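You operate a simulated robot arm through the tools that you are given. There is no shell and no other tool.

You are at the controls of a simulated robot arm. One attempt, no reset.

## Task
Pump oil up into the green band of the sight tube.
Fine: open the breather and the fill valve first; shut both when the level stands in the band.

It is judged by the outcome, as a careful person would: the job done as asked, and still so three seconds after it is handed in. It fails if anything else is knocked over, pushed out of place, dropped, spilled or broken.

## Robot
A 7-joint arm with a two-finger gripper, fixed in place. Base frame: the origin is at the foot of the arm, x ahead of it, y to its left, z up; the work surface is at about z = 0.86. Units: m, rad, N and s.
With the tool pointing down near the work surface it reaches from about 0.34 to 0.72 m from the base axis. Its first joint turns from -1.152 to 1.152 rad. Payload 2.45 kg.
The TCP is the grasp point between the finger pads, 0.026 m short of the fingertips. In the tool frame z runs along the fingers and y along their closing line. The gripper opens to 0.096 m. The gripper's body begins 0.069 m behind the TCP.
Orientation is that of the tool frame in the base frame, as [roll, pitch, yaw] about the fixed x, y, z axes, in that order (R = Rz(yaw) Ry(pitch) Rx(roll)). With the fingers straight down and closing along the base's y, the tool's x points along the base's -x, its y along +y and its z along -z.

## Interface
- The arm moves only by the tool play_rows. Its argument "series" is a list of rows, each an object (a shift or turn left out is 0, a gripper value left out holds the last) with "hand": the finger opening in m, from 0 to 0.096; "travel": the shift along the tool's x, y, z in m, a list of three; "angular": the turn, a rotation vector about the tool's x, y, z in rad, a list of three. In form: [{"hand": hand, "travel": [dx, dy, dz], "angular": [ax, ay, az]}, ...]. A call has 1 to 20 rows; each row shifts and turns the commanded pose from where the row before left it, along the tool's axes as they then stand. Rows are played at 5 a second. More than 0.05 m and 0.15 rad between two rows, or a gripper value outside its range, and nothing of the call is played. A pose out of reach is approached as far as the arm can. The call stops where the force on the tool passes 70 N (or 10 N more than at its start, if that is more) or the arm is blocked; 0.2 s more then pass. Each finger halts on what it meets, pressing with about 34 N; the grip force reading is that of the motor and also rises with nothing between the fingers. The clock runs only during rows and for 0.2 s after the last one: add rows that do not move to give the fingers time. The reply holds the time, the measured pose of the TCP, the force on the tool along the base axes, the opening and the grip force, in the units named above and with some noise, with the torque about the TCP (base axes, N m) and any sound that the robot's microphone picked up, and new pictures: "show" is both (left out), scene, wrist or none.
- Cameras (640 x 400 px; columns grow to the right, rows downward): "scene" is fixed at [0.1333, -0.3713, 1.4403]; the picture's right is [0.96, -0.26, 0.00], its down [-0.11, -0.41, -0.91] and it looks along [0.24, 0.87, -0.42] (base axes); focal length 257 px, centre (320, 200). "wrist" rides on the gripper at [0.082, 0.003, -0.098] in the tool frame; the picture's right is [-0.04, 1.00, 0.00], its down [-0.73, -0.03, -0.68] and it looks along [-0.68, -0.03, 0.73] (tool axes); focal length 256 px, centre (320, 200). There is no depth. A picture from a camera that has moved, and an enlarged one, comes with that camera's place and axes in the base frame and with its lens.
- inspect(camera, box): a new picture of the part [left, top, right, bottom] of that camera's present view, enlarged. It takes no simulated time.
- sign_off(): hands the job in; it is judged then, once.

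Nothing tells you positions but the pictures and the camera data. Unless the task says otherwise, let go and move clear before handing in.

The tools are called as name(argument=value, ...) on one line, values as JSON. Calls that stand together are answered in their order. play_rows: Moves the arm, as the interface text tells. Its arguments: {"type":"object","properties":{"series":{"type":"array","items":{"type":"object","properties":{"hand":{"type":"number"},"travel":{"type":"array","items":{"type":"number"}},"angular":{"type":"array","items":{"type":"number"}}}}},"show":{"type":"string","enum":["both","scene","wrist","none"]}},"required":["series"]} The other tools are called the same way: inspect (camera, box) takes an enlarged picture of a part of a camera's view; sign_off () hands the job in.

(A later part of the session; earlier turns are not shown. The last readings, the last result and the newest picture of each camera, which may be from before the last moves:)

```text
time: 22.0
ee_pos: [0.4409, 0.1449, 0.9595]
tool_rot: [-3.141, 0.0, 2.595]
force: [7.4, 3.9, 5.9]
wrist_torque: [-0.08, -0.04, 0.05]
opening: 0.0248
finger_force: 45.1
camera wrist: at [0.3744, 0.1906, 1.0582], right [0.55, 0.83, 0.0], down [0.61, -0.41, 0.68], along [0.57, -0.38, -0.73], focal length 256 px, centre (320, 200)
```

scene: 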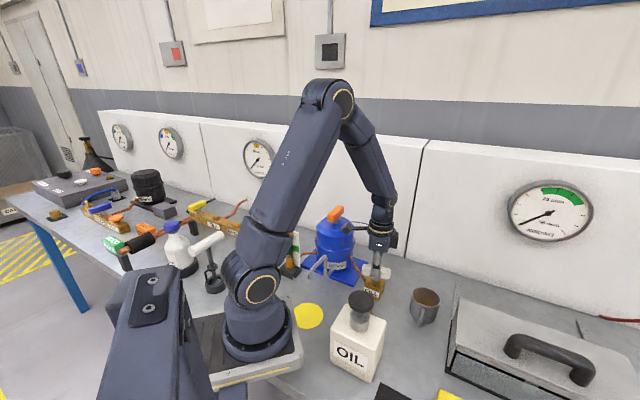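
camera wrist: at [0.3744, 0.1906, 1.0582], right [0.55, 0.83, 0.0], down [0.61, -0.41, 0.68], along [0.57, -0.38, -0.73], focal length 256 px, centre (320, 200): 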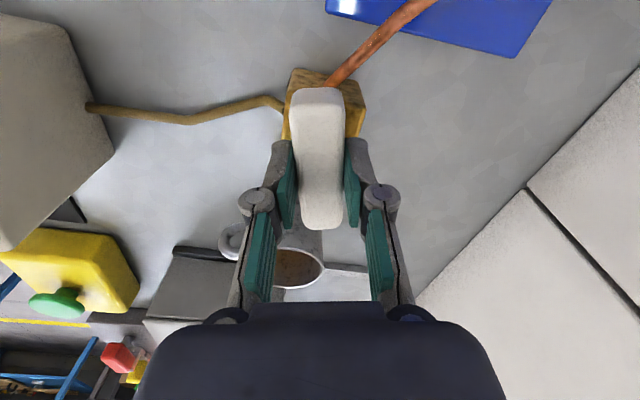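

play_rows(series=[{"angular": [0, 0, -0.1]}, {"angular": [0, 0, -0.1]}, {"angular": [0, 0, -0.1]}, {"angular": [0, 0, -0.1]}, {"angular": [0, 0, -0.1]}, {"angular": [0, 0, -0.1]}, {}], show="scene")

play_rows(series=[{"angular": [0, 0, -0.1]}, {"angular": [0, 0, -0.1]}, {"angular": [0, 0, -0.1]}, {"angular": [0, 0, -0.1]}, {"angular": [0, 0, -0.1]}, {"angular": [0, 0, -0.1]}, {}], show="both")

```text
time: 23.6
ee_pos: [0.4408, 0.1443, 0.9608]
tool_rot: [-3.139, -0.002, -3.089]
force: [0.0, -10.6, -0.3]
wrist_torque: [-0.16, -0.92, -0.01]
opening: 0.0249
finger_force: 44.9
```

scene: 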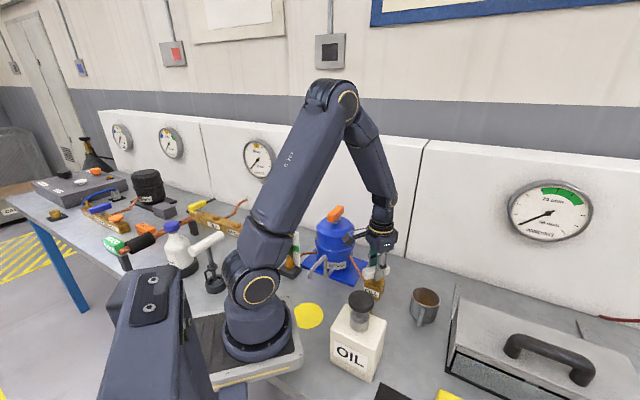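

```text
time: 25.2
ee_pos: [0.441, 0.1441, 0.9608]
tool_rot: [3.141, -0.003, -2.492]
force: [-3.8, -27.3, -5.2]
wrist_torque: [-0.45, -0.22, -0.04]
opening: 0.0247
finger_force: 44.7
camera wrist: at [0.3759, 0.0976, 1.0585], right [-0.57, 0.82, 0.0], down [0.6, 0.42, 0.68], along [0.55, 0.39, -0.74], focal length 256 px, centre (320, 200)
```

scene: 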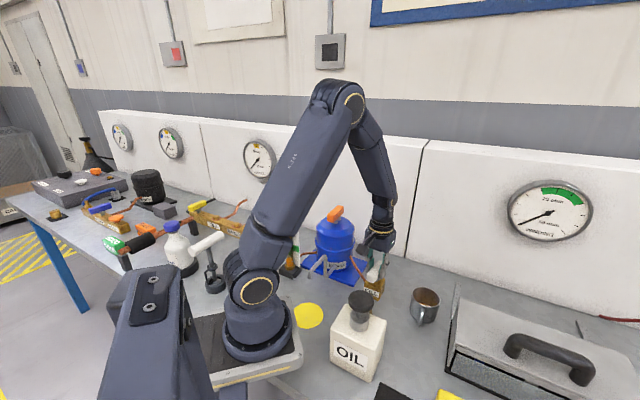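
wrist: 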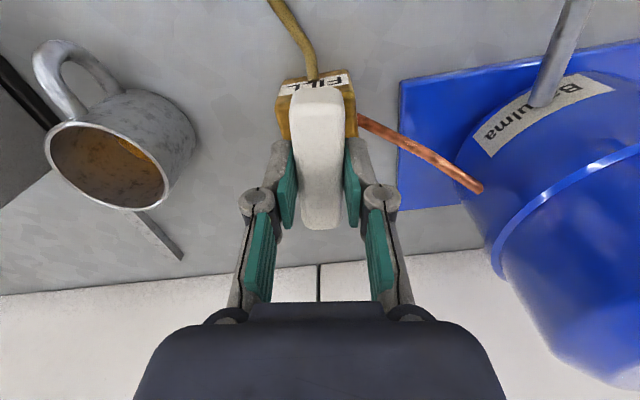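

It's moving freely and is nearly at a quarter turn. I'll recentre slightly to relieve the side load and finish to the stop.

play_rows(series=[{"travel": [0.002, -0.002, 0]}, {"angular": [0, 0, -0.07]}, {"angular": [0, 0, -0.07]}, {}], show="none")

play_rows(series=[{"angular": [0, 0, -0.04]}, {}], show="both")

```text
time: 26.2
ee_pos: [0.4414, 0.144, 0.9602]
tool_rot: [3.139, 0.003, -2.349]
force: [0.6, -5.5, -22.7]
wrist_torque: [0.11, -0.35, -0.76]
opening: 0.0245
finger_force: 44.5
```

```text
time: 26.8
ee_pos: [0.4412, 0.1442, 0.9604]
tool_rot: [3.141, 0.001, -2.307]
force: [2.0, 0.5, -9.6]
wrist_torque: [0.11, 0.04, -1.5]
opening: 0.0256
finger_force: 45.4
camera wrist: at [0.3851, 0.0858, 1.0585], right [-0.71, 0.7, 0.0], down [0.51, 0.52, 0.68], along [0.48, 0.48, -0.73], focal length 256 px, centre (320, 200)
```

scene: 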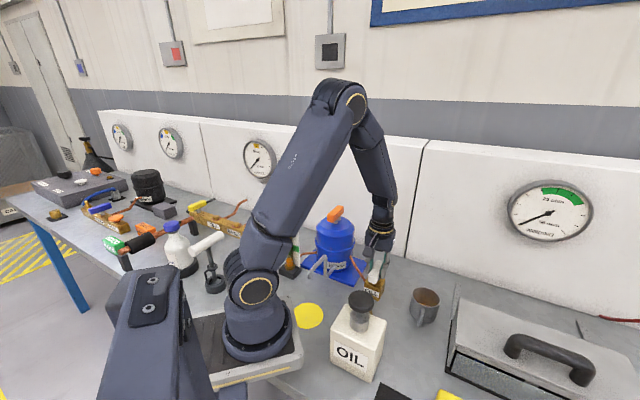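
wrist: 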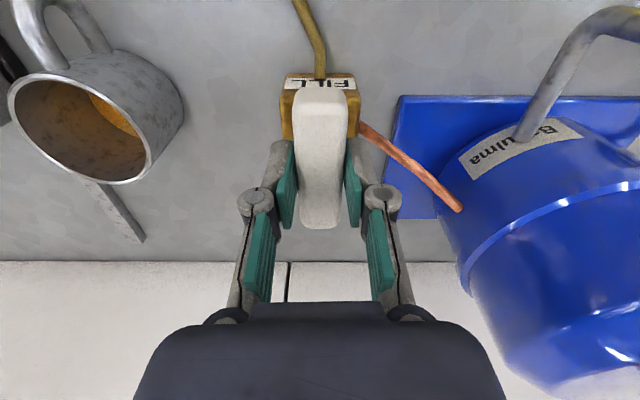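

The FILL valve hit its stop at 90° (torque -1.5), so it's open. I'll back off the torque, release, rise, square the wrist and move over the oil pump knob.

play_rows(series=[{"angular": [0, 0, 0.045]}, {"hand": 0.096}, {"hand": 0.096}, {"hand": 0.096}, {"hand": 0.096}, {"travel": [0, 0, -0.04]}, {"travel": [0, 0, -0.05]}, {"travel": [0, 0, -0.05]}, {"travel": [0, 0, -0.05]}, {"travel": [0, 0, -0.05], "angular": [0, 0, 0.13]}, {"angular": [0, 0, 0.13]}, {"angular": [0, 0, 0.13]}, {"angular": [0, 0, 0.13]}, {"angular": [0, 0, 0.13]}, {"angular": [0, 0, 0.14]}, {}], show="both")

```text
time: 30.2
ee_pos: [0.4413, 0.1427, 1.2009]
tool_rot: [3.141, 0.0, 3.136]
force: [0.9, -0.6, -0.4]
wrist_torque: [0.04, 0.01, -0.02]
opening: 0.0958
finger_force: 0.0
camera wrist: at [0.3605, 0.1469, 1.2983], right [0.04, 1.0, 0.0], down [0.73, -0.03, 0.68], along [0.68, -0.03, -0.73], focal length 256 px, centre (320, 200)
```

scene: 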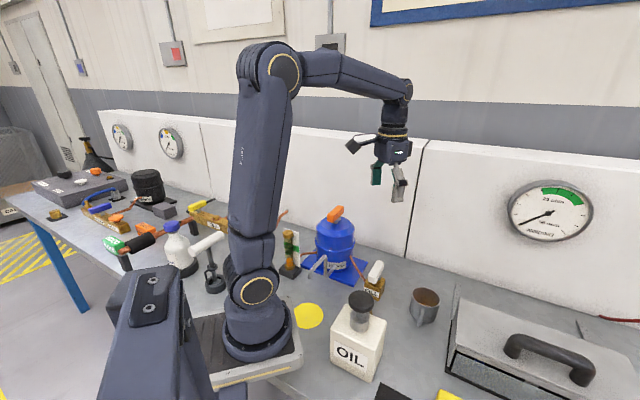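
wrist: 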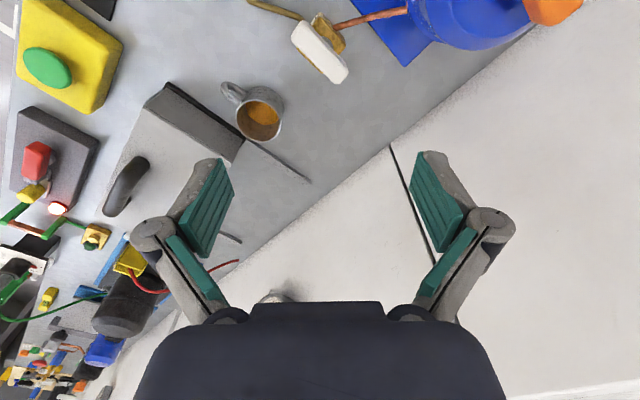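

Both handles now stand crosswise. I'll move over the pump knob with the fingers closing, and take a close look.

play_rows(series=[{"hand": 0.096, "travel": [0.025, -0.0336, 0]}, {"travel": [0.025, -0.0336, 0]}, {"travel": [0.025, -0.0336, 0]}, {"travel": [0.025, -0.0336, 0]}, {"travel": [0.025, -0.0336, 0]}, {}, {}], show="both")

```text
time: 31.8
ee_pos: [0.3157, -0.0265, 1.2021]
tool_rot: [-3.141, 0.0, 3.137]
force: [-0.3, 0.7, 0.6]
wrist_torque: [-0.02, 0.02, 0.02]
opening: 0.0958
finger_force: 0.1
camera wrist: at [0.2362, -0.0243, 1.2988], right [0.04, 1.0, 0.0], down [0.73, -0.03, 0.68], along [0.68, -0.03, -0.73], focal length 256 px, centre (320, 200)
```

scene: 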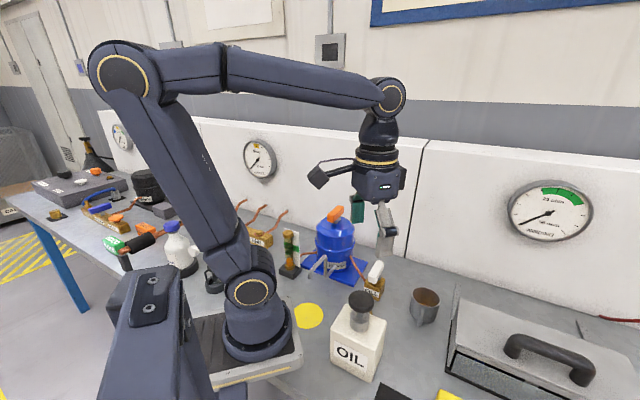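
wrist: 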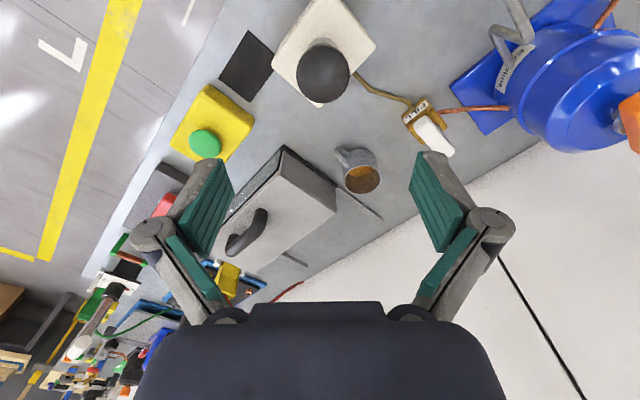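

inspect(camera="wrist", box=[250, 20, 400, 130])

inspect(camera="scene", box=[310, 270, 410, 370])

inspect(camera="scene", box=[260, 210, 340, 290])

```text
3.64 times, centred on (325, 75) of wrist
camera zoom: at [0.2362, -0.0243, 1.2988], right [0.04, 1.0, 0.0], down [0.73, -0.03, 0.68], along [0.68, -0.03, -0.73], focal length 931 px, centre (302, 654)
```

zoom: 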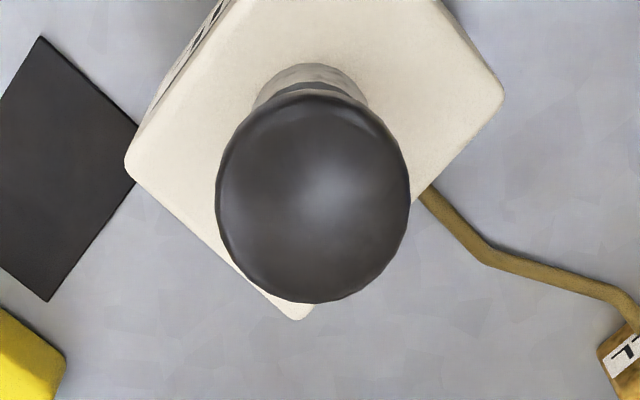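

```text
4.00 times, centred on (360, 320) of scene
camera zoom: at [0.1333, -0.3713, 1.4403], right [0.96, -0.26, 0.0], down [-0.11, -0.41, -0.91], along [0.24, 0.87, -0.42], focal length 1026 px, centre (160, -280)
```

zoom: 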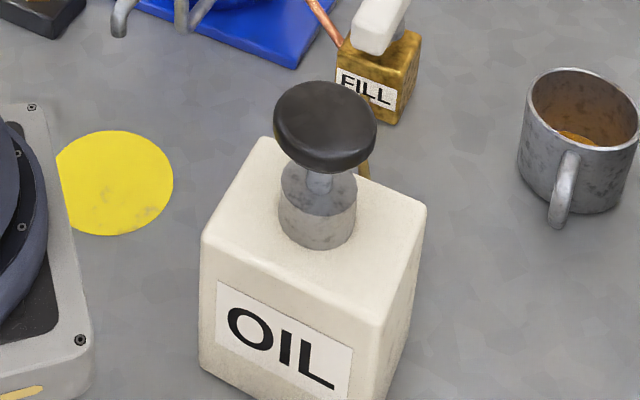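

```text
5.00 times, centred on (300, 250) of scene
camera zoom: at [0.1333, -0.3713, 1.4403], right [0.96, -0.26, 0.0], down [-0.11, -0.41, -0.91], along [0.24, 0.87, -0.42], focal length 1283 px, centre (420, -50)
```

zoom: 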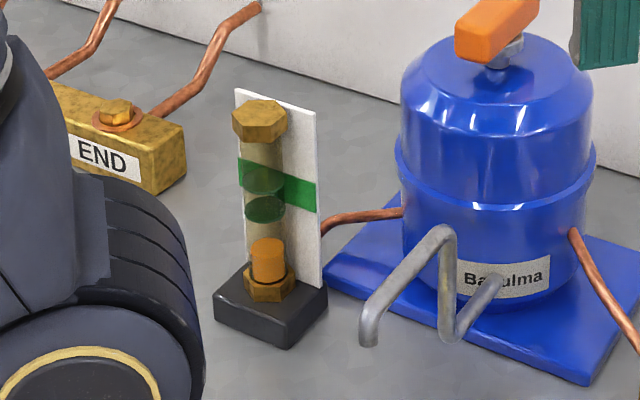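

The knob is at (0.3155, -0.025, 1.038), directly below the TCP, and the sight tube is visible in this posture. The oil top is below the lower ring of the green band. I'll close the fingers and come down to just above the knob.

play_rows(series=[{"hand": 0.0, "travel": [0, 0, 0.04]}, {"travel": [0, 0.001, 0.04]}, {"travel": [0, 0, 0.035]}, {}, {}, {}], show="both")

inspect(camera="scene", box=[320, 230, 420, 330])

inspect(camera="wrist", box=[220, 80, 420, 240])

```text
time: 33.2
ee_pos: [0.3161, -0.0239, 1.0866]
tool_rot: [-3.141, -0.002, 3.138]
force: [-0.5, 0.6, 0.0]
wrist_torque: [0.01, -0.03, 0.02]
opening: 0.0001
finger_force: 28.5
camera wrist: at [0.2364, -0.0201, 1.1845], right [0.04, 1.0, 0.0], down [0.73, -0.03, 0.68], along [0.68, -0.03, -0.73], focal length 256 px, centre (320, 200)
```

scene: 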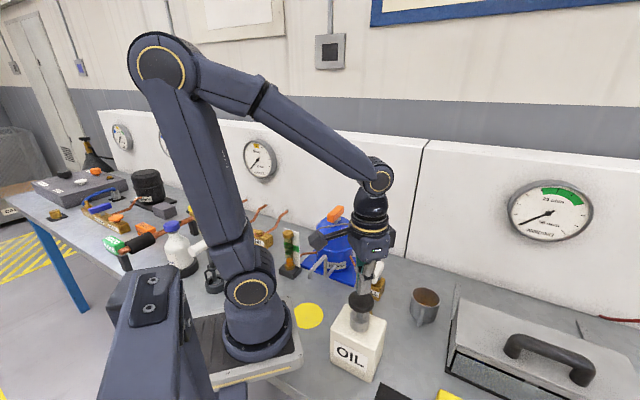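
wrist: 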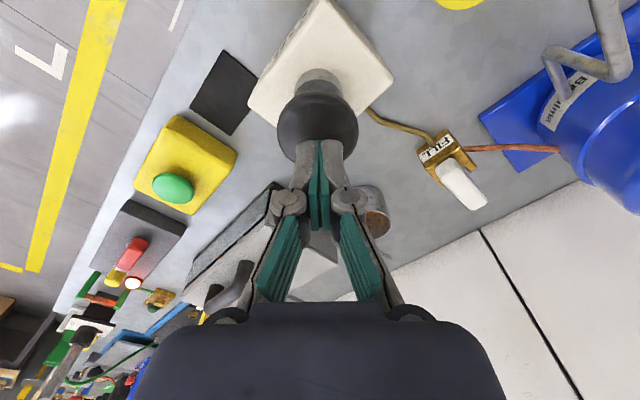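

```text
4.00 times, centred on (370, 280) of scene
camera zoom: at [0.1333, -0.3713, 1.4403], right [0.96, -0.26, 0.0], down [-0.11, -0.41, -0.91], along [0.24, 0.87, -0.42], focal length 1026 px, centre (120, -120)
```

zoom: 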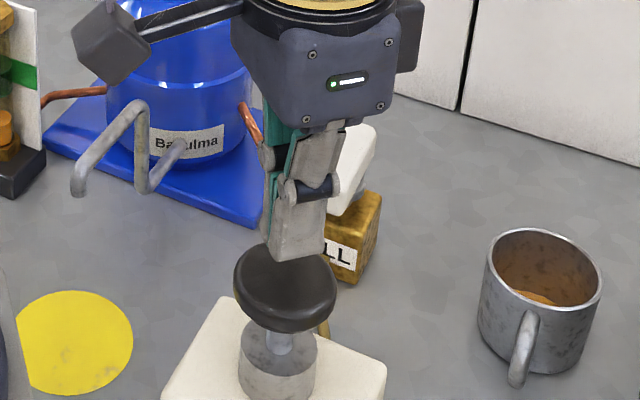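

```text
2.50 times, centred on (320, 160) of wrist
camera zoom: at [0.2364, -0.0201, 1.1845], right [0.04, 1.0, 0.0], down [0.73, -0.03, 0.68], along [0.68, -0.03, -0.73], focal length 640 px, centre (320, 300)
```

zoom: 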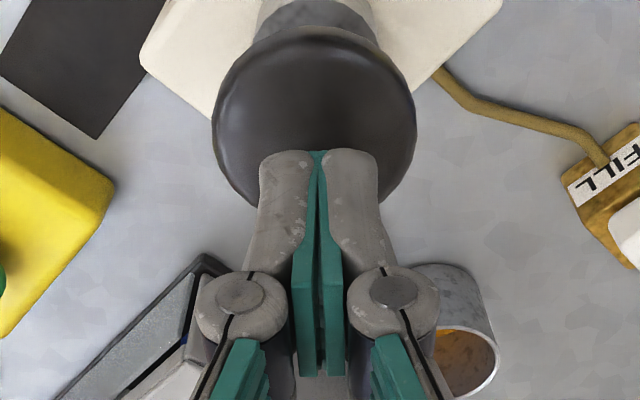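

play_rows(series=[{"travel": [0, 0, 0.01]}, {"travel": [0, 0, 0.006]}, {"travel": [0, 0, 0.005]}, {}], show="scene")

```text
time: 34.2
ee_pos: [0.3159, -0.0236, 1.0653]
tool_rot: [3.141, 0.0, 3.139]
force: [1.1, -0.9, 1.9]
wrist_torque: [-0.02, -0.05, -0.02]
opening: 0.0059
finger_force: 28.7
```

scene: 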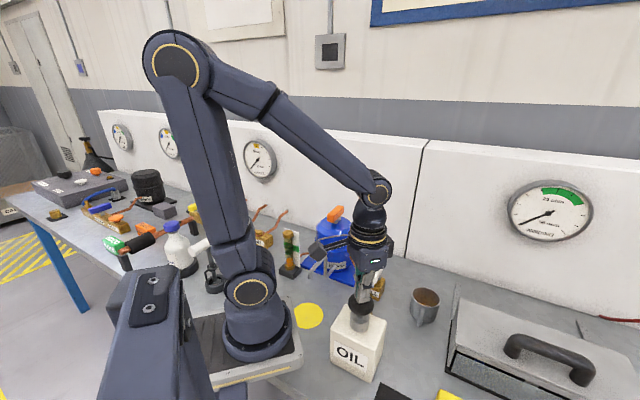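

play_rows(series=[{"travel": [0, 0, 0.004]}, {"travel": [0, 0, 0.004]}, {}], show="none")

inspect(camera="scene", box=[250, 210, 420, 370])

```text
time: 35.0
ee_pos: [0.3162, -0.0246, 1.0572]
tool_rot: [3.141, 0.0, 3.141]
force: [1.7, 1.1, 3.4]
wrist_torque: [-0.01, -0.07, 0.0]
opening: 0.0061
finger_force: 28.5
```

```text
2.50 times, centred on (335, 290) of scene
camera zoom: at [0.1333, -0.3712, 1.4403], right [0.96, -0.26, 0.0], down [-0.11, -0.41, -0.91], along [0.24, 0.87, -0.42], focal length 642 px, centre (282, -25)
```

zoom: 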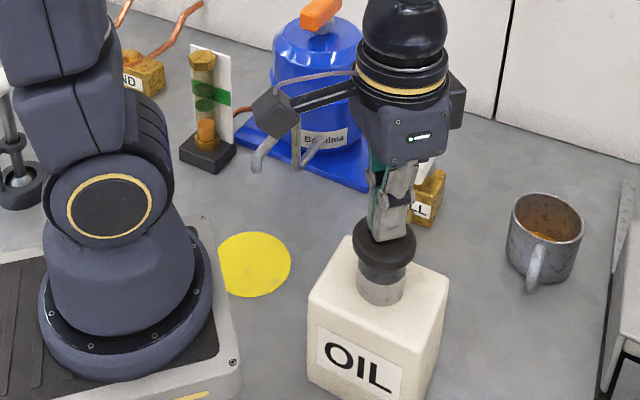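

The plunger is moving down under a light spring of about 3 N. I'll continue slowly to the end of the stroke and watch the tube.

play_rows(series=[{"travel": [0, 0, 0.004]}, {"travel": [0, 0, 0.004]}, {}], show="none")

inspect(camera="scene", box=[260, 210, 340, 290])

inspect(camera="scene", box=[310, 250, 410, 350])

```text
time: 35.8
ee_pos: [0.316, -0.0226, 1.048]
tool_rot: [3.141, 0.0, 3.138]
force: [0.4, -3.7, 6.7]
wrist_torque: [-0.08, -0.05, -0.03]
opening: 0.006
finger_force: 28.3
```

```text
5.00 times, centred on (300, 250) of scene
camera zoom: at [0.1332, -0.3714, 1.4402], right [0.96, -0.26, 0.0], down [-0.11, -0.41, -0.91], along [0.24, 0.87, -0.42], focal length 1283 px, centre (420, -50)
```

zoom: 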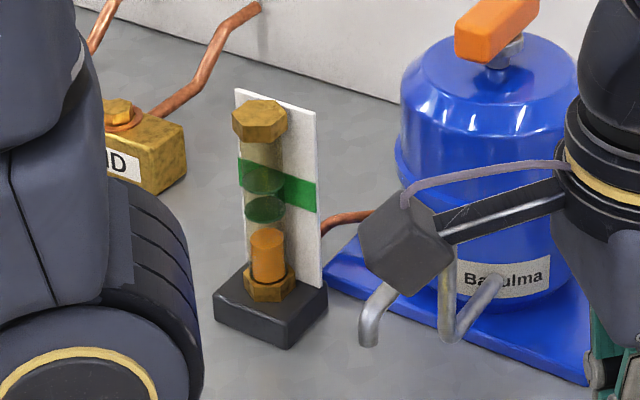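

```text
4.00 times, centred on (360, 300) of scene
camera zoom: at [0.1332, -0.3714, 1.4402], right [0.96, -0.26, 0.0], down [-0.11, -0.41, -0.91], along [0.24, 0.87, -0.42], focal length 1026 px, centre (160, -200)
```

zoom: 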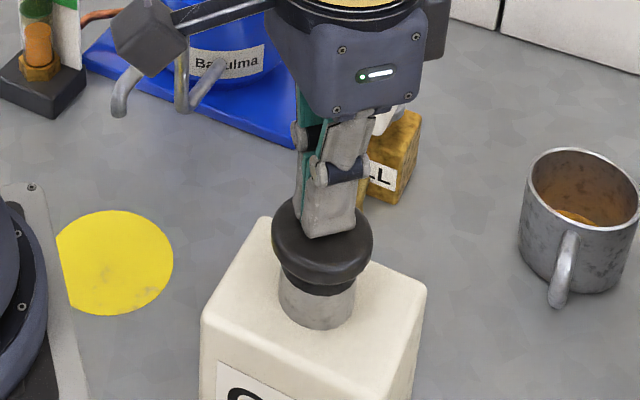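

The oil top rose from about row 242 to about row 232 in the zoom, with the band between rows 178 and 210, so the pump works. I'll bottom gently, then let the plunger spring back up.

play_rows(series=[{"travel": [0, 0, 0.003]}, {"travel": [0, 0, 0.002]}, {}], show="none")

inspect(camera="scene", box=[270, 220, 320, 280])

inspect(camera="scene", box=[310, 250, 410, 350])

```text
time: 36.6
ee_pos: [0.3161, -0.0232, 1.0435]
tool_rot: [3.141, -0.001, 3.137]
force: [-1.9, -0.7, 8.6]
wrist_torque: [0.04, 0.02, 0.0]
opening: 0.0058
finger_force: 28.4
```

```text
6.67 times, centred on (295, 250) of scene
camera zoom: at [0.1332, -0.3712, 1.4403], right [0.96, -0.26, 0.0], down [-0.11, -0.41, -0.91], along [0.24, 0.87, -0.42], focal length 1711 px, centre (487, -133)
```

zoom: 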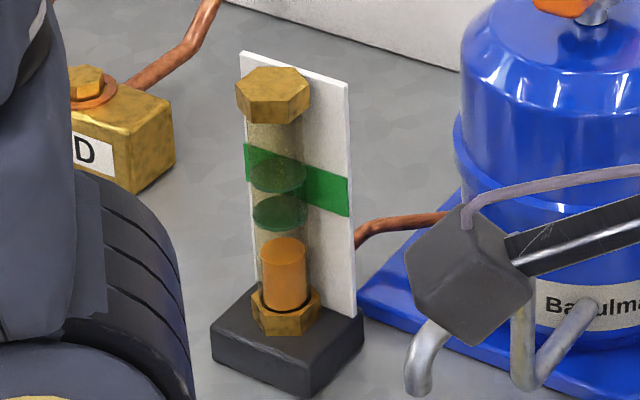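

```text
4.00 times, centred on (360, 300) of scene
camera zoom: at [0.1332, -0.3712, 1.4403], right [0.96, -0.26, 0.0], down [-0.11, -0.41, -0.91], along [0.24, 0.87, -0.42], focal length 1026 px, centre (160, -200)
```

zoom: 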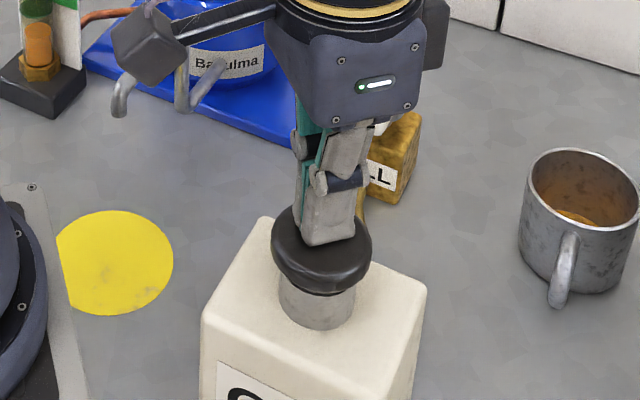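

play_rows(series=[{"travel": [0, 0, -0.014]}, {"travel": [0, 0, -0.014]}, {}, {}], show="none")

inspect(camera="scene", box=[310, 250, 410, 350])

inspect(camera="scene", box=[270, 220, 320, 280])

```text
time: 37.6
ee_pos: [0.3162, -0.0244, 1.0723]
tool_rot: [-3.141, 0.001, 3.139]
force: [-0.4, 0.0, -0.2]
wrist_torque: [0.02, -0.01, -0.02]
opening: 0.0
finger_force: 28.3
```

```text
4.00 times, centred on (360, 300) of scene
camera zoom: at [0.1333, -0.3713, 1.4403], right [0.96, -0.26, 0.0], down [-0.11, -0.41, -0.91], along [0.24, 0.87, -0.42], focal length 1026 px, centre (160, -200)
```

zoom: 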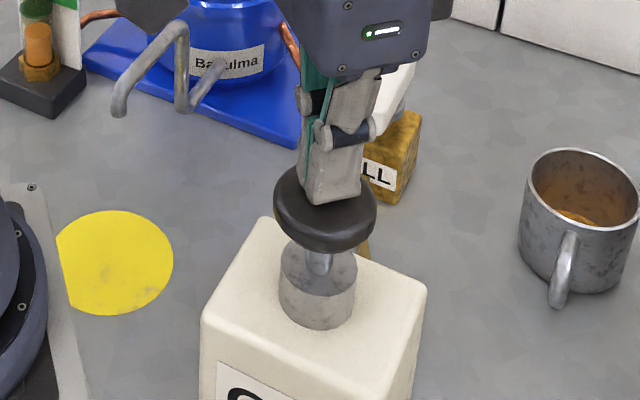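

```text
6.67 times, centred on (295, 250) of scene
camera zoom: at [0.1333, -0.3713, 1.4403], right [0.96, -0.26, 0.0], down [-0.11, -0.41, -0.91], along [0.24, 0.87, -0.42], focal length 1711 px, centre (487, -133)
```

zoom: 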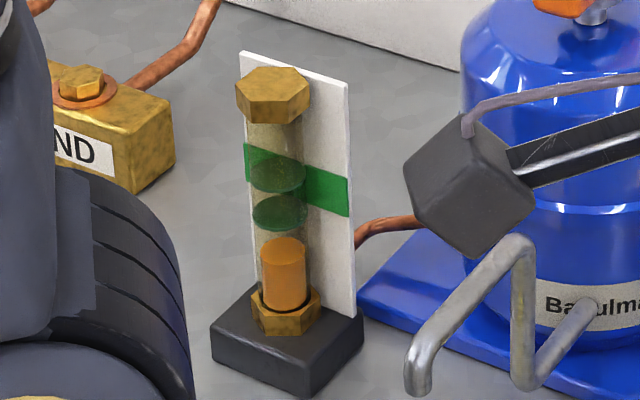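

The plunger springs back and the level holds, so each stroke gives a modest rise. I'll do a second full stroke and check.

play_rows(series=[{"travel": [0, 0, 0.012]}, {"travel": [0, 0, 0.01]}, {"travel": [0, 0, 0.008]}, {}, {"travel": [0, 0, -0.015]}, {"travel": [0, 0, -0.015]}, {}, {}], show="none")

inspect(camera="scene", box=[270, 220, 320, 280])

```text
time: 39.4
ee_pos: [0.3154, -0.0241, 1.0716]
tool_rot: [3.141, -0.002, 3.138]
force: [-0.3, -0.3, 0.4]
wrist_torque: [0.01, 0.03, 0.01]
opening: 0.0001
finger_force: 28.8
```

```text
6.67 times, centred on (295, 250) of scene
camera zoom: at [0.1333, -0.3713, 1.4403], right [0.96, -0.26, 0.0], down [-0.11, -0.41, -0.91], along [0.24, 0.87, -0.42], focal length 1711 px, centre (487, -133)
```

zoom: 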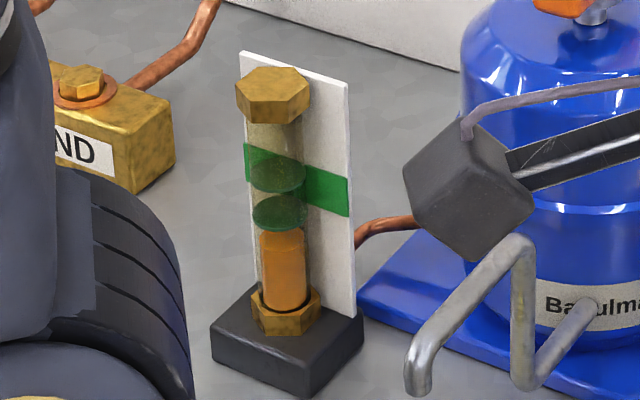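

play_rows(series=[{"travel": [0, 0, 0.012]}, {"travel": [0, 0, 0.01]}, {"travel": [0, 0, 0.008]}, {}, {"travel": [0, 0, -0.015]}, {"travel": [0, 0, -0.015]}, {}, {}], show="none")

inspect(camera="scene", box=[280, 225, 312, 265])

inspect(camera="scene", box=[270, 220, 320, 280])

```text
time: 41.2
ee_pos: [0.3147, -0.0229, 1.0723]
tool_rot: [3.14, -0.001, 3.138]
force: [0.1, -0.5, -0.4]
wrist_torque: [-0.02, 0.0, 0.01]
opening: 0.0
finger_force: 28.9
```

```text
10.00 times, centred on (296, 245) of scene
camera zoom: at [0.1333, -0.3713, 1.4403], right [0.96, -0.26, 0.0], down [-0.11, -0.41, -0.91], along [0.24, 0.87, -0.42], focal length 2566 px, centre (560, -250)
```

zoom: 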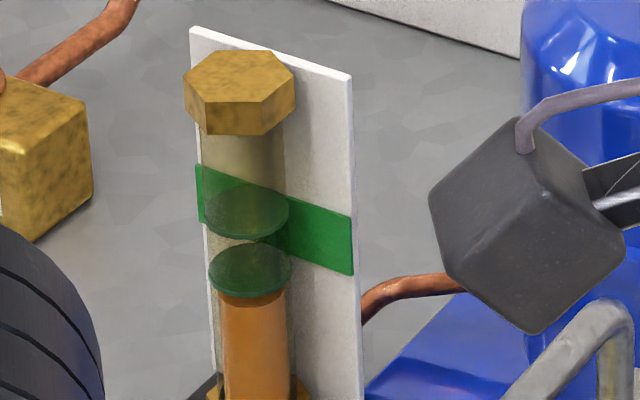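

```text
6.67 times, centred on (295, 250) of scene
camera zoom: at [0.1333, -0.3713, 1.4403], right [0.96, -0.26, 0.0], down [-0.11, -0.41, -0.91], along [0.24, 0.87, -0.42], focal length 1711 px, centre (487, -133)
```

zoom: 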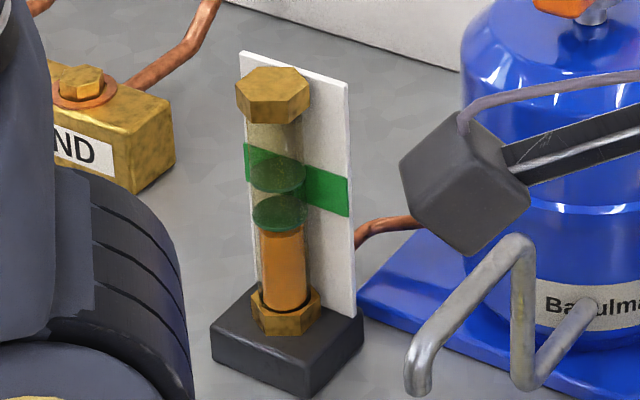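

The oil top is now right at the lower ring of the band (about row 280 in the 10x zoom, rings at about 270 and 212). At about 18 px per stroke, two more should centre it. I'll do them one at a time.

play_rows(series=[{"travel": [0, 0, 0.012]}, {"travel": [0, 0, 0.01]}, {"travel": [0, 0, 0.008]}, {}, {"travel": [0, 0, -0.015]}, {"travel": [0, 0, -0.015]}, {}, {}], show="none")

inspect(camera="scene", box=[280, 225, 312, 265])

```text
time: 43.0
ee_pos: [0.3147, -0.0234, 1.0718]
tool_rot: [3.14, 0.001, 3.138]
force: [0.1, 0.0, 0.6]
wrist_torque: [0.03, 0.02, 0.01]
opening: 0.0
finger_force: 28.5
```

```text
10.00 times, centred on (296, 245) of scene
camera zoom: at [0.1333, -0.3713, 1.4403], right [0.96, -0.26, 0.0], down [-0.11, -0.41, -0.91], along [0.24, 0.87, -0.42], focal length 2566 px, centre (560, -250)
```

zoom: 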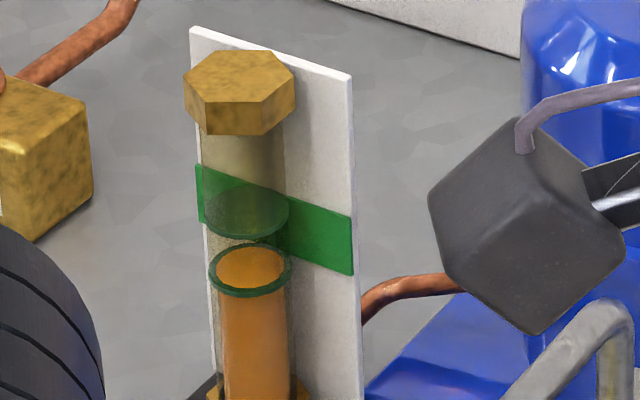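

The oil has just broken above the lower ring (about row 266, band centre about row 241). One more full stroke next.

play_rows(series=[{"travel": [0, 0, 0.012]}, {"travel": [0, 0, 0.01]}, {"travel": [0, 0, 0.008]}, {}, {"travel": [0, 0, -0.015]}, {"travel": [0, 0, -0.015]}, {}, {}], show="none")

inspect(camera="scene", box=[280, 225, 312, 265])

```text
time: 44.8
ee_pos: [0.3158, -0.0236, 1.0725]
tool_rot: [-3.141, -0.002, 3.139]
force: [1.0, 0.0, -1.2]
wrist_torque: [0.03, 0.01, -0.01]
opening: 0.0
finger_force: 28.8
```

```text
10.00 times, centred on (296, 245) of scene
camera zoom: at [0.1333, -0.3713, 1.4403], right [0.96, -0.26, 0.0], down [-0.11, -0.41, -0.91], along [0.24, 0.87, -0.42], focal length 2566 px, centre (560, -250)
```

zoom: 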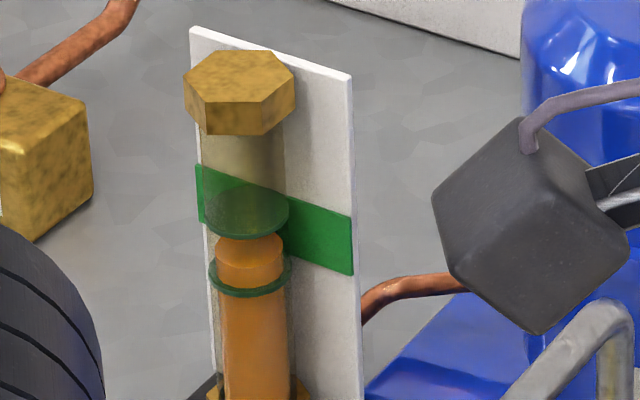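

The oil stands about a third of the way up the band. A half stroke should bring it to the middle.

play_rows(series=[{"travel": [0, 0, 0.01]}, {"travel": [0, 0, 0.008]}, {}, {"travel": [0, 0, -0.01]}, {"travel": [0, 0, -0.01]}, {}, {}, {}], show="scene")

inspect(camera="scene", box=[280, 225, 312, 265])

```text
time: 46.6
ee_pos: [0.3164, -0.0234, 1.0741]
tool_rot: [3.141, 0.0, 3.138]
force: [-0.5, -0.2, 0.1]
wrist_torque: [-0.02, -0.03, 0.0]
opening: 0.0
finger_force: 28.1
```

scene: 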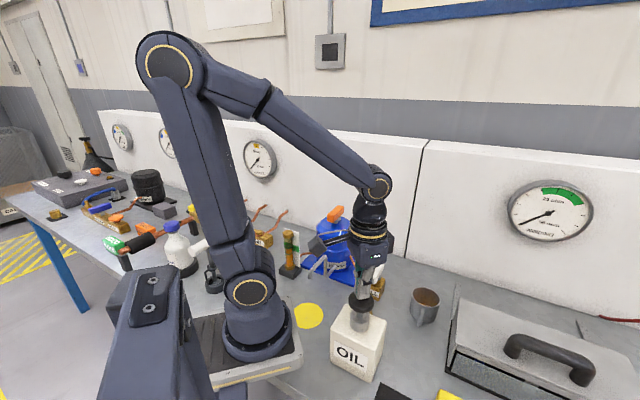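

```text
10.00 times, centred on (296, 245) of scene
camera zoom: at [0.1333, -0.3713, 1.4403], right [0.96, -0.26, 0.0], down [-0.11, -0.41, -0.91], along [0.24, 0.87, -0.42], focal length 2566 px, centre (560, -250)
```

zoom: 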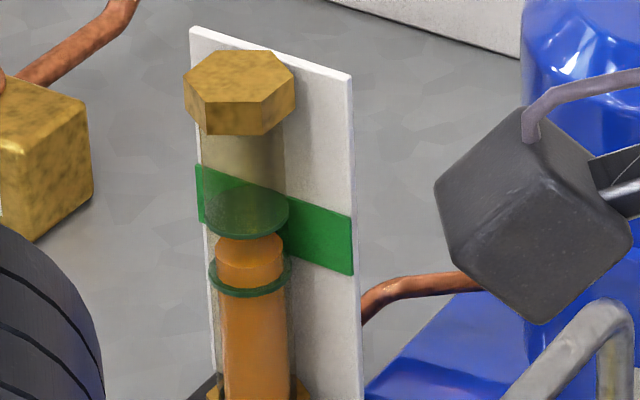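

play_rows(series=[{}, {}, {}, {}, {}, {}, {}, {}, {}, {}], show="none")

inspect(camera="scene", box=[285, 230, 309, 260])

```text
time: 48.8
ee_pos: [0.317, -0.0227, 1.0748]
tool_rot: [3.141, -0.001, 3.137]
force: [0.0, 0.1, -0.5]
wrist_torque: [-0.01, 0.0, -0.03]
opening: 0.0001
finger_force: 28.8
```

```text
13.33 times, centred on (297, 245) of scene
camera zoom: at [0.1333, -0.3713, 1.4403], right [0.96, -0.26, 0.0], down [-0.11, -0.41, -0.91], along [0.24, 0.87, -0.42], focal length 3421 px, centre (627, -400)
```

zoom: 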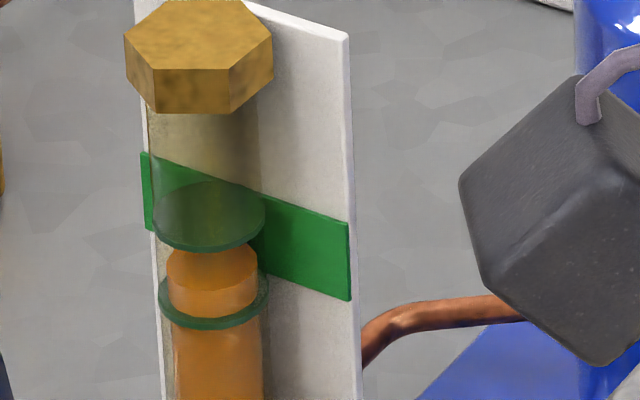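

The level is stable at roughly 36% up the band, well clear of both rings. I'll stop pumping and go back to shut FILL: rise, move over it, and set the fingers across the turned lever.

play_rows(series=[{"travel": [0, 0, -0.042]}, {"travel": [0, 0, -0.042]}, {"travel": [0, 0, -0.042]}, {"hand": 0.096, "travel": [-0.02486, 0.0332, 0]}, {"travel": [-0.02486, 0.0332, 0]}, {"travel": [-0.02486, 0.0332, 0]}, {"travel": [-0.02486, 0.0332, 0]}, {"travel": [-0.02486, 0.0332, 0]}, {"angular": [0, 0, -0.1325]}, {"angular": [0, 0, -0.1325]}, {"angular": [0, 0, -0.1325]}, {"angular": [0, 0, -0.1325]}, {"angular": [0, 0, -0.1325]}, {"angular": [0, 0, -0.1325]}, {}, {}], show="both")

```text
time: 52.2
ee_pos: [0.4408, 0.1418, 1.2007]
tool_rot: [-3.141, 0.0, -2.35]
force: [-0.9, -1.4, 0.3]
wrist_torque: [0.01, 0.02, 0.0]
opening: 0.0963
finger_force: 0.1
camera wrist: at [0.3825, 0.0864, 1.2976], right [-0.68, 0.73, 0.0], down [0.54, 0.5, 0.68], along [0.5, 0.46, -0.73], focal length 256 px, centre (320, 200)
```

scene: 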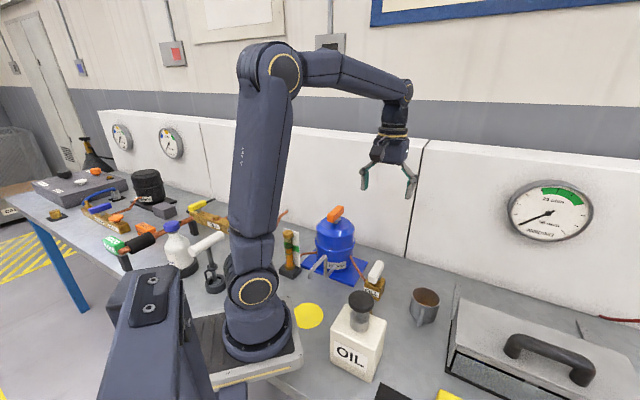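
wrist: 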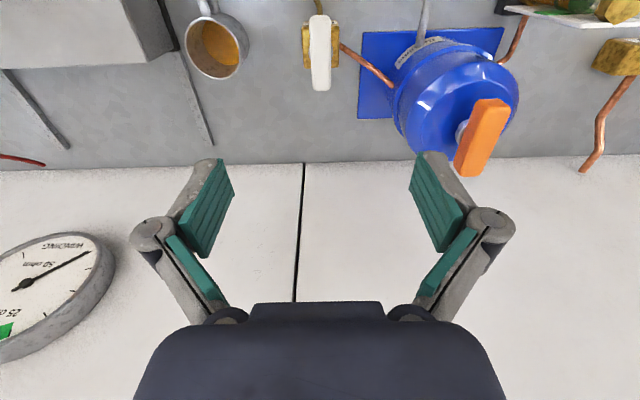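

The lever is centred and aligned. I'll narrow the fingers to stay clear of the copper pipe and descend.

play_rows(series=[{"hand": 0.065, "travel": [0, 0, 0.045]}, {"travel": [0, 0, 0.045]}, {"travel": [0, 0, 0.045]}, {"travel": [0, 0, 0.04]}, {"travel": [0, 0, 0.02]}, {}], show="both")

inspect(camera="wrist", box=[200, 40, 440, 220])

```text
time: 53.6
ee_pos: [0.4406, 0.144, 1.0057]
tool_rot: [3.14, 0.0, -2.35]
force: [0.0, 0.2, -0.1]
wrist_torque: [0.01, 0.02, 0.03]
opening: 0.0653
finger_force: 0.2
camera wrist: at [0.3822, 0.0882, 1.1027], right [-0.68, 0.73, 0.0], down [0.54, 0.5, 0.68], along [0.5, 0.46, -0.73], focal length 256 px, centre (320, 200)
```

scene: 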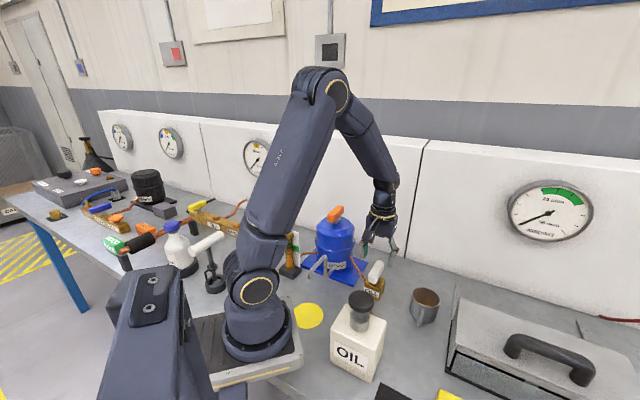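
wrist: 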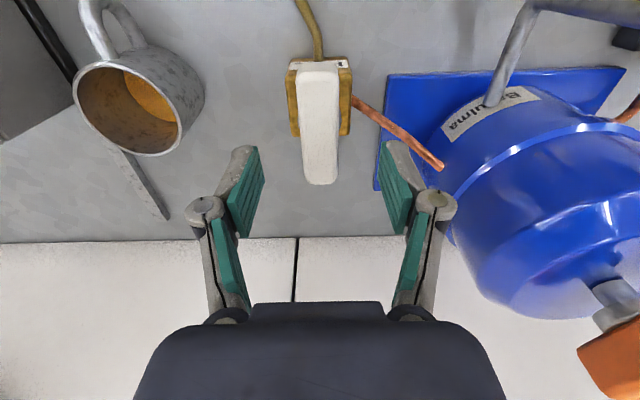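

```text
2.22 times, centred on (320, 130) of wrist
camera zoom: at [0.3822, 0.0882, 1.1027], right [-0.68, 0.73, 0.0], down [0.54, 0.5, 0.68], along [0.5, 0.46, -0.73], focal length 569 px, centre (320, 356)
```

zoom: 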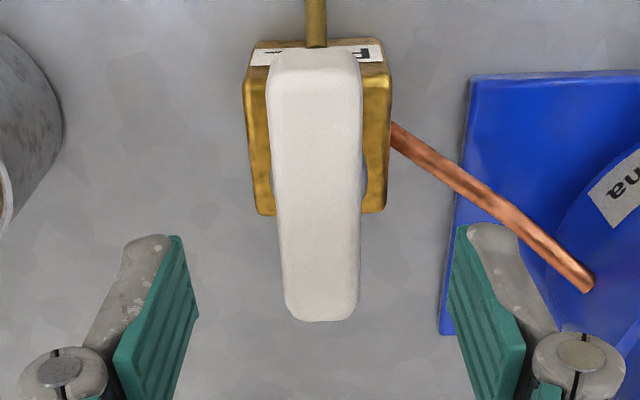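

play_rows(series=[{"travel": [0, 0, 0.025]}, {"travel": [0, 0, 0.02]}, {}, {"hand": 0.01}, {"hand": 0.01}, {"hand": 0.01}, {"hand": 0.01}, {"hand": 0.01}], show="wrist")

```text
time: 55.4
ee_pos: [0.4403, 0.1437, 0.9584]
tool_rot: [-3.14, 0.001, -2.35]
force: [-3.3, 2.3, -3.3]
wrist_torque: [0.26, -0.01, -0.53]
opening: 0.0248
finger_force: 45.1
camera wrist: at [0.3826, 0.0879, 1.0569], right [-0.68, 0.73, 0.0], down [0.54, 0.5, 0.68], along [0.5, 0.46, -0.73], focal length 256 px, centre (320, 200)
```

wrist: 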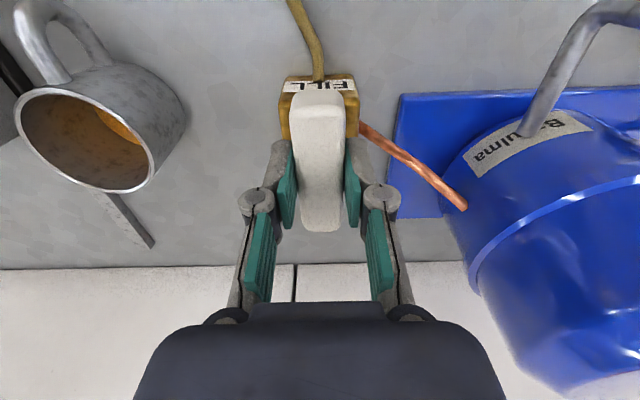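

Gripped squarely. I'll turn clockwise (positive tool z) by a quarter to shut FILL, pausing midway to check the load.

play_rows(series=[{"angular": [0, 0, 0.1]}, {"angular": [0, 0, 0.1]}, {"angular": [0, 0, 0.1]}, {"angular": [0, 0, 0.1]}, {"angular": [0, 0, 0.1]}, {"angular": [0, 0, 0.1]}, {"angular": [0, 0, 0.1]}, {}], show="none")

play_rows(series=[{"angular": [0, 0, 0.1]}, {"angular": [0, 0, 0.1]}, {"angular": [0, 0, 0.1]}, {"angular": [0, 0, 0.1]}, {"angular": [0, 0, 0.1]}, {"angular": [0, 0, 0.1]}, {"angular": [0, 0, 0.1]}, {}], show="wrist")

```text
time: 57.2
ee_pos: [0.4397, 0.1447, 0.9597]
tool_rot: [3.14, -0.001, -3.049]
force: [1.4, 28.4, -34.0]
wrist_torque: [0.57, -0.09, 0.02]
opening: 0.0248
finger_force: 45.2
```

```text
time: 59.0
ee_pos: [0.4412, 0.1459, 0.9587]
tool_rot: [3.135, -0.003, 2.537]
force: [4.0, 38.7, -19.1]
wrist_torque: [0.57, -0.35, 0.01]
opening: 0.0246
finger_force: 45.3
camera wrist: at [0.3765, 0.1942, 1.0578], right [0.6, 0.8, 0.0], down [0.59, -0.45, 0.68], along [0.54, -0.4, -0.74], focal length 256 px, centre (320, 200)
```

wrist: 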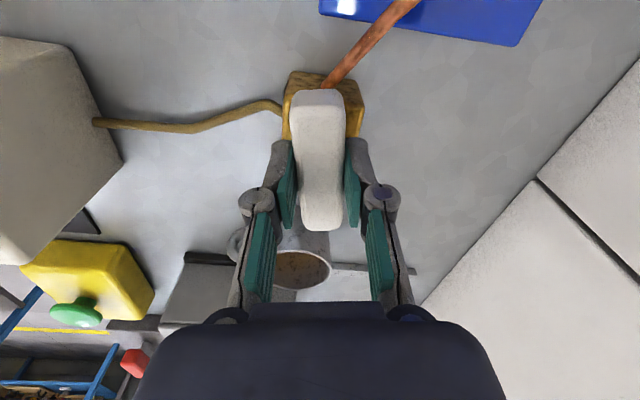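

play_rows(series=[{"travel": [0.0015, 0.003, 0.001]}, {"angular": [0, 0, 0.07]}, {"angular": [0, 0, 0.07]}, {}], show="none")

play_rows(series=[{"angular": [0, 0, 0.05]}, {"angular": [0, 0, 0.03]}, {}], show="both")

```text
time: 60.0
ee_pos: [0.4406, 0.1449, 0.9595]
tool_rot: [3.141, -0.001, 2.391]
force: [-5.2, 21.1, 27.4]
wrist_torque: [0.57, 0.15, 0.03]
opening: 0.0247
finger_force: 44.6
```

```text
time: 60.8
ee_pos: [0.4418, 0.1455, 0.9584]
tool_rot: [3.141, 0.001, 2.315]
force: [-1.8, 17.0, 23.0]
wrist_torque: [0.01, -0.25, 1.33]
opening: 0.0257
finger_force: 44.8
camera wrist: at [0.3896, 0.2077, 1.0566], right [0.76, 0.65, 0.0], down [0.47, -0.56, 0.68], along [0.44, -0.52, -0.73], focal length 256 px, centre (320, 200)
```

scene: 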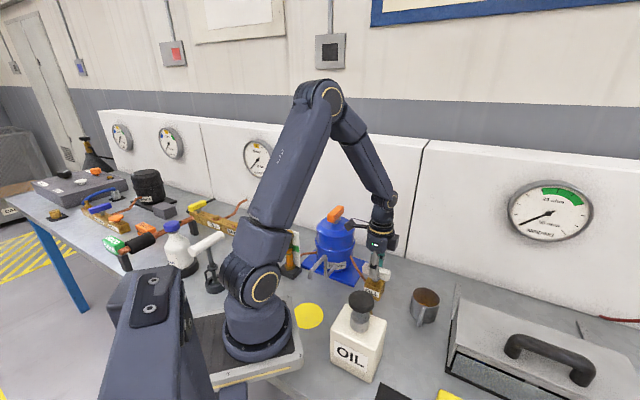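
wrist: 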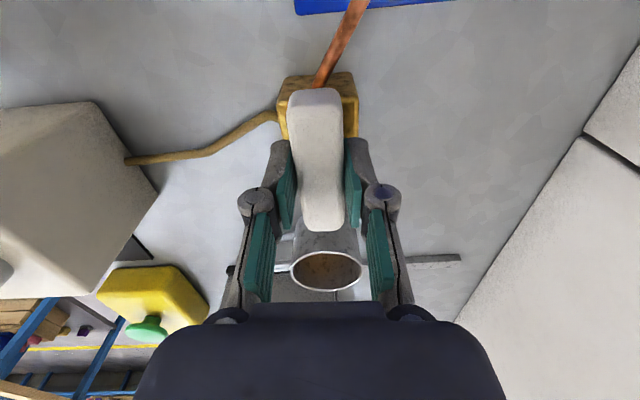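

FILL is hard against its closed stop (torque +1.33). I'll ease off the wind-up, release, rise, and turn the wrist for the breather.

play_rows(series=[{"angular": [0, 0, -0.04]}, {"hand": 0.096}, {"hand": 0.096}, {"hand": 0.096}, {"hand": 0.096}, {"travel": [0, 0, -0.03]}, {"travel": [0, 0, -0.05]}, {"travel": [0, 0, -0.05]}, {"travel": [0, 0, -0.05]}, {"travel": [0, 0, -0.05]}, {}], show="both")

inspect(camera="wrist", box=[220, 0, 420, 130])

inspect(camera="scene", box=[260, 200, 420, 310])

```text
time: 63.2
ee_pos: [0.444, 0.1451, 1.1894]
tool_rot: [-3.141, 0.002, 2.352]
force: [0.0, 0.2, -0.1]
wrist_torque: [0.0, 0.04, 0.01]
opening: 0.0962
finger_force: 0.0
camera wrist: at [0.3888, 0.2047, 1.2878], right [0.74, 0.68, 0.0], down [0.5, -0.54, 0.68], along [0.46, -0.5, -0.73], focal length 256 px, centre (320, 200)
```

scene: 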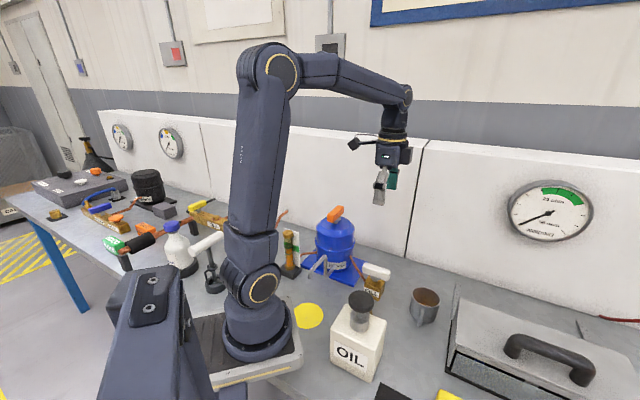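
wrist: 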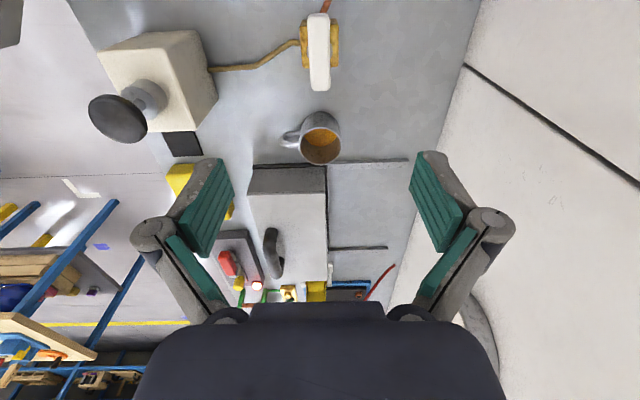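

```text
3.08 times, centred on (320, 65) of wrist
camera zoom: at [0.3888, 0.2047, 1.2878], right [0.74, 0.68, 0.0], down [0.5, -0.54, 0.68], along [0.46, -0.5, -0.73], focal length 788 px, centre (320, 615)
```

zoom: 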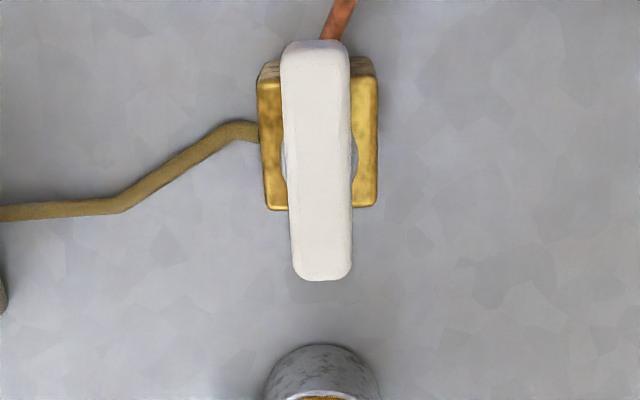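

```text
3.64 times, centred on (340, 255) of scene
camera zoom: at [0.1333, -0.3713, 1.4403], right [0.96, -0.26, 0.0], down [-0.11, -0.41, -0.91], along [0.24, 0.87, -0.42], focal length 933 px, centre (247, 0)
```

zoom: 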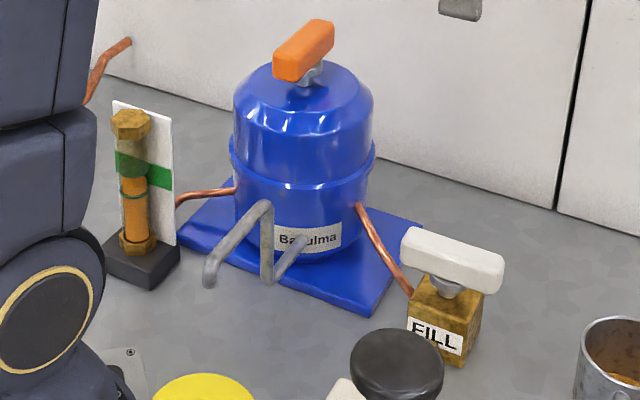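

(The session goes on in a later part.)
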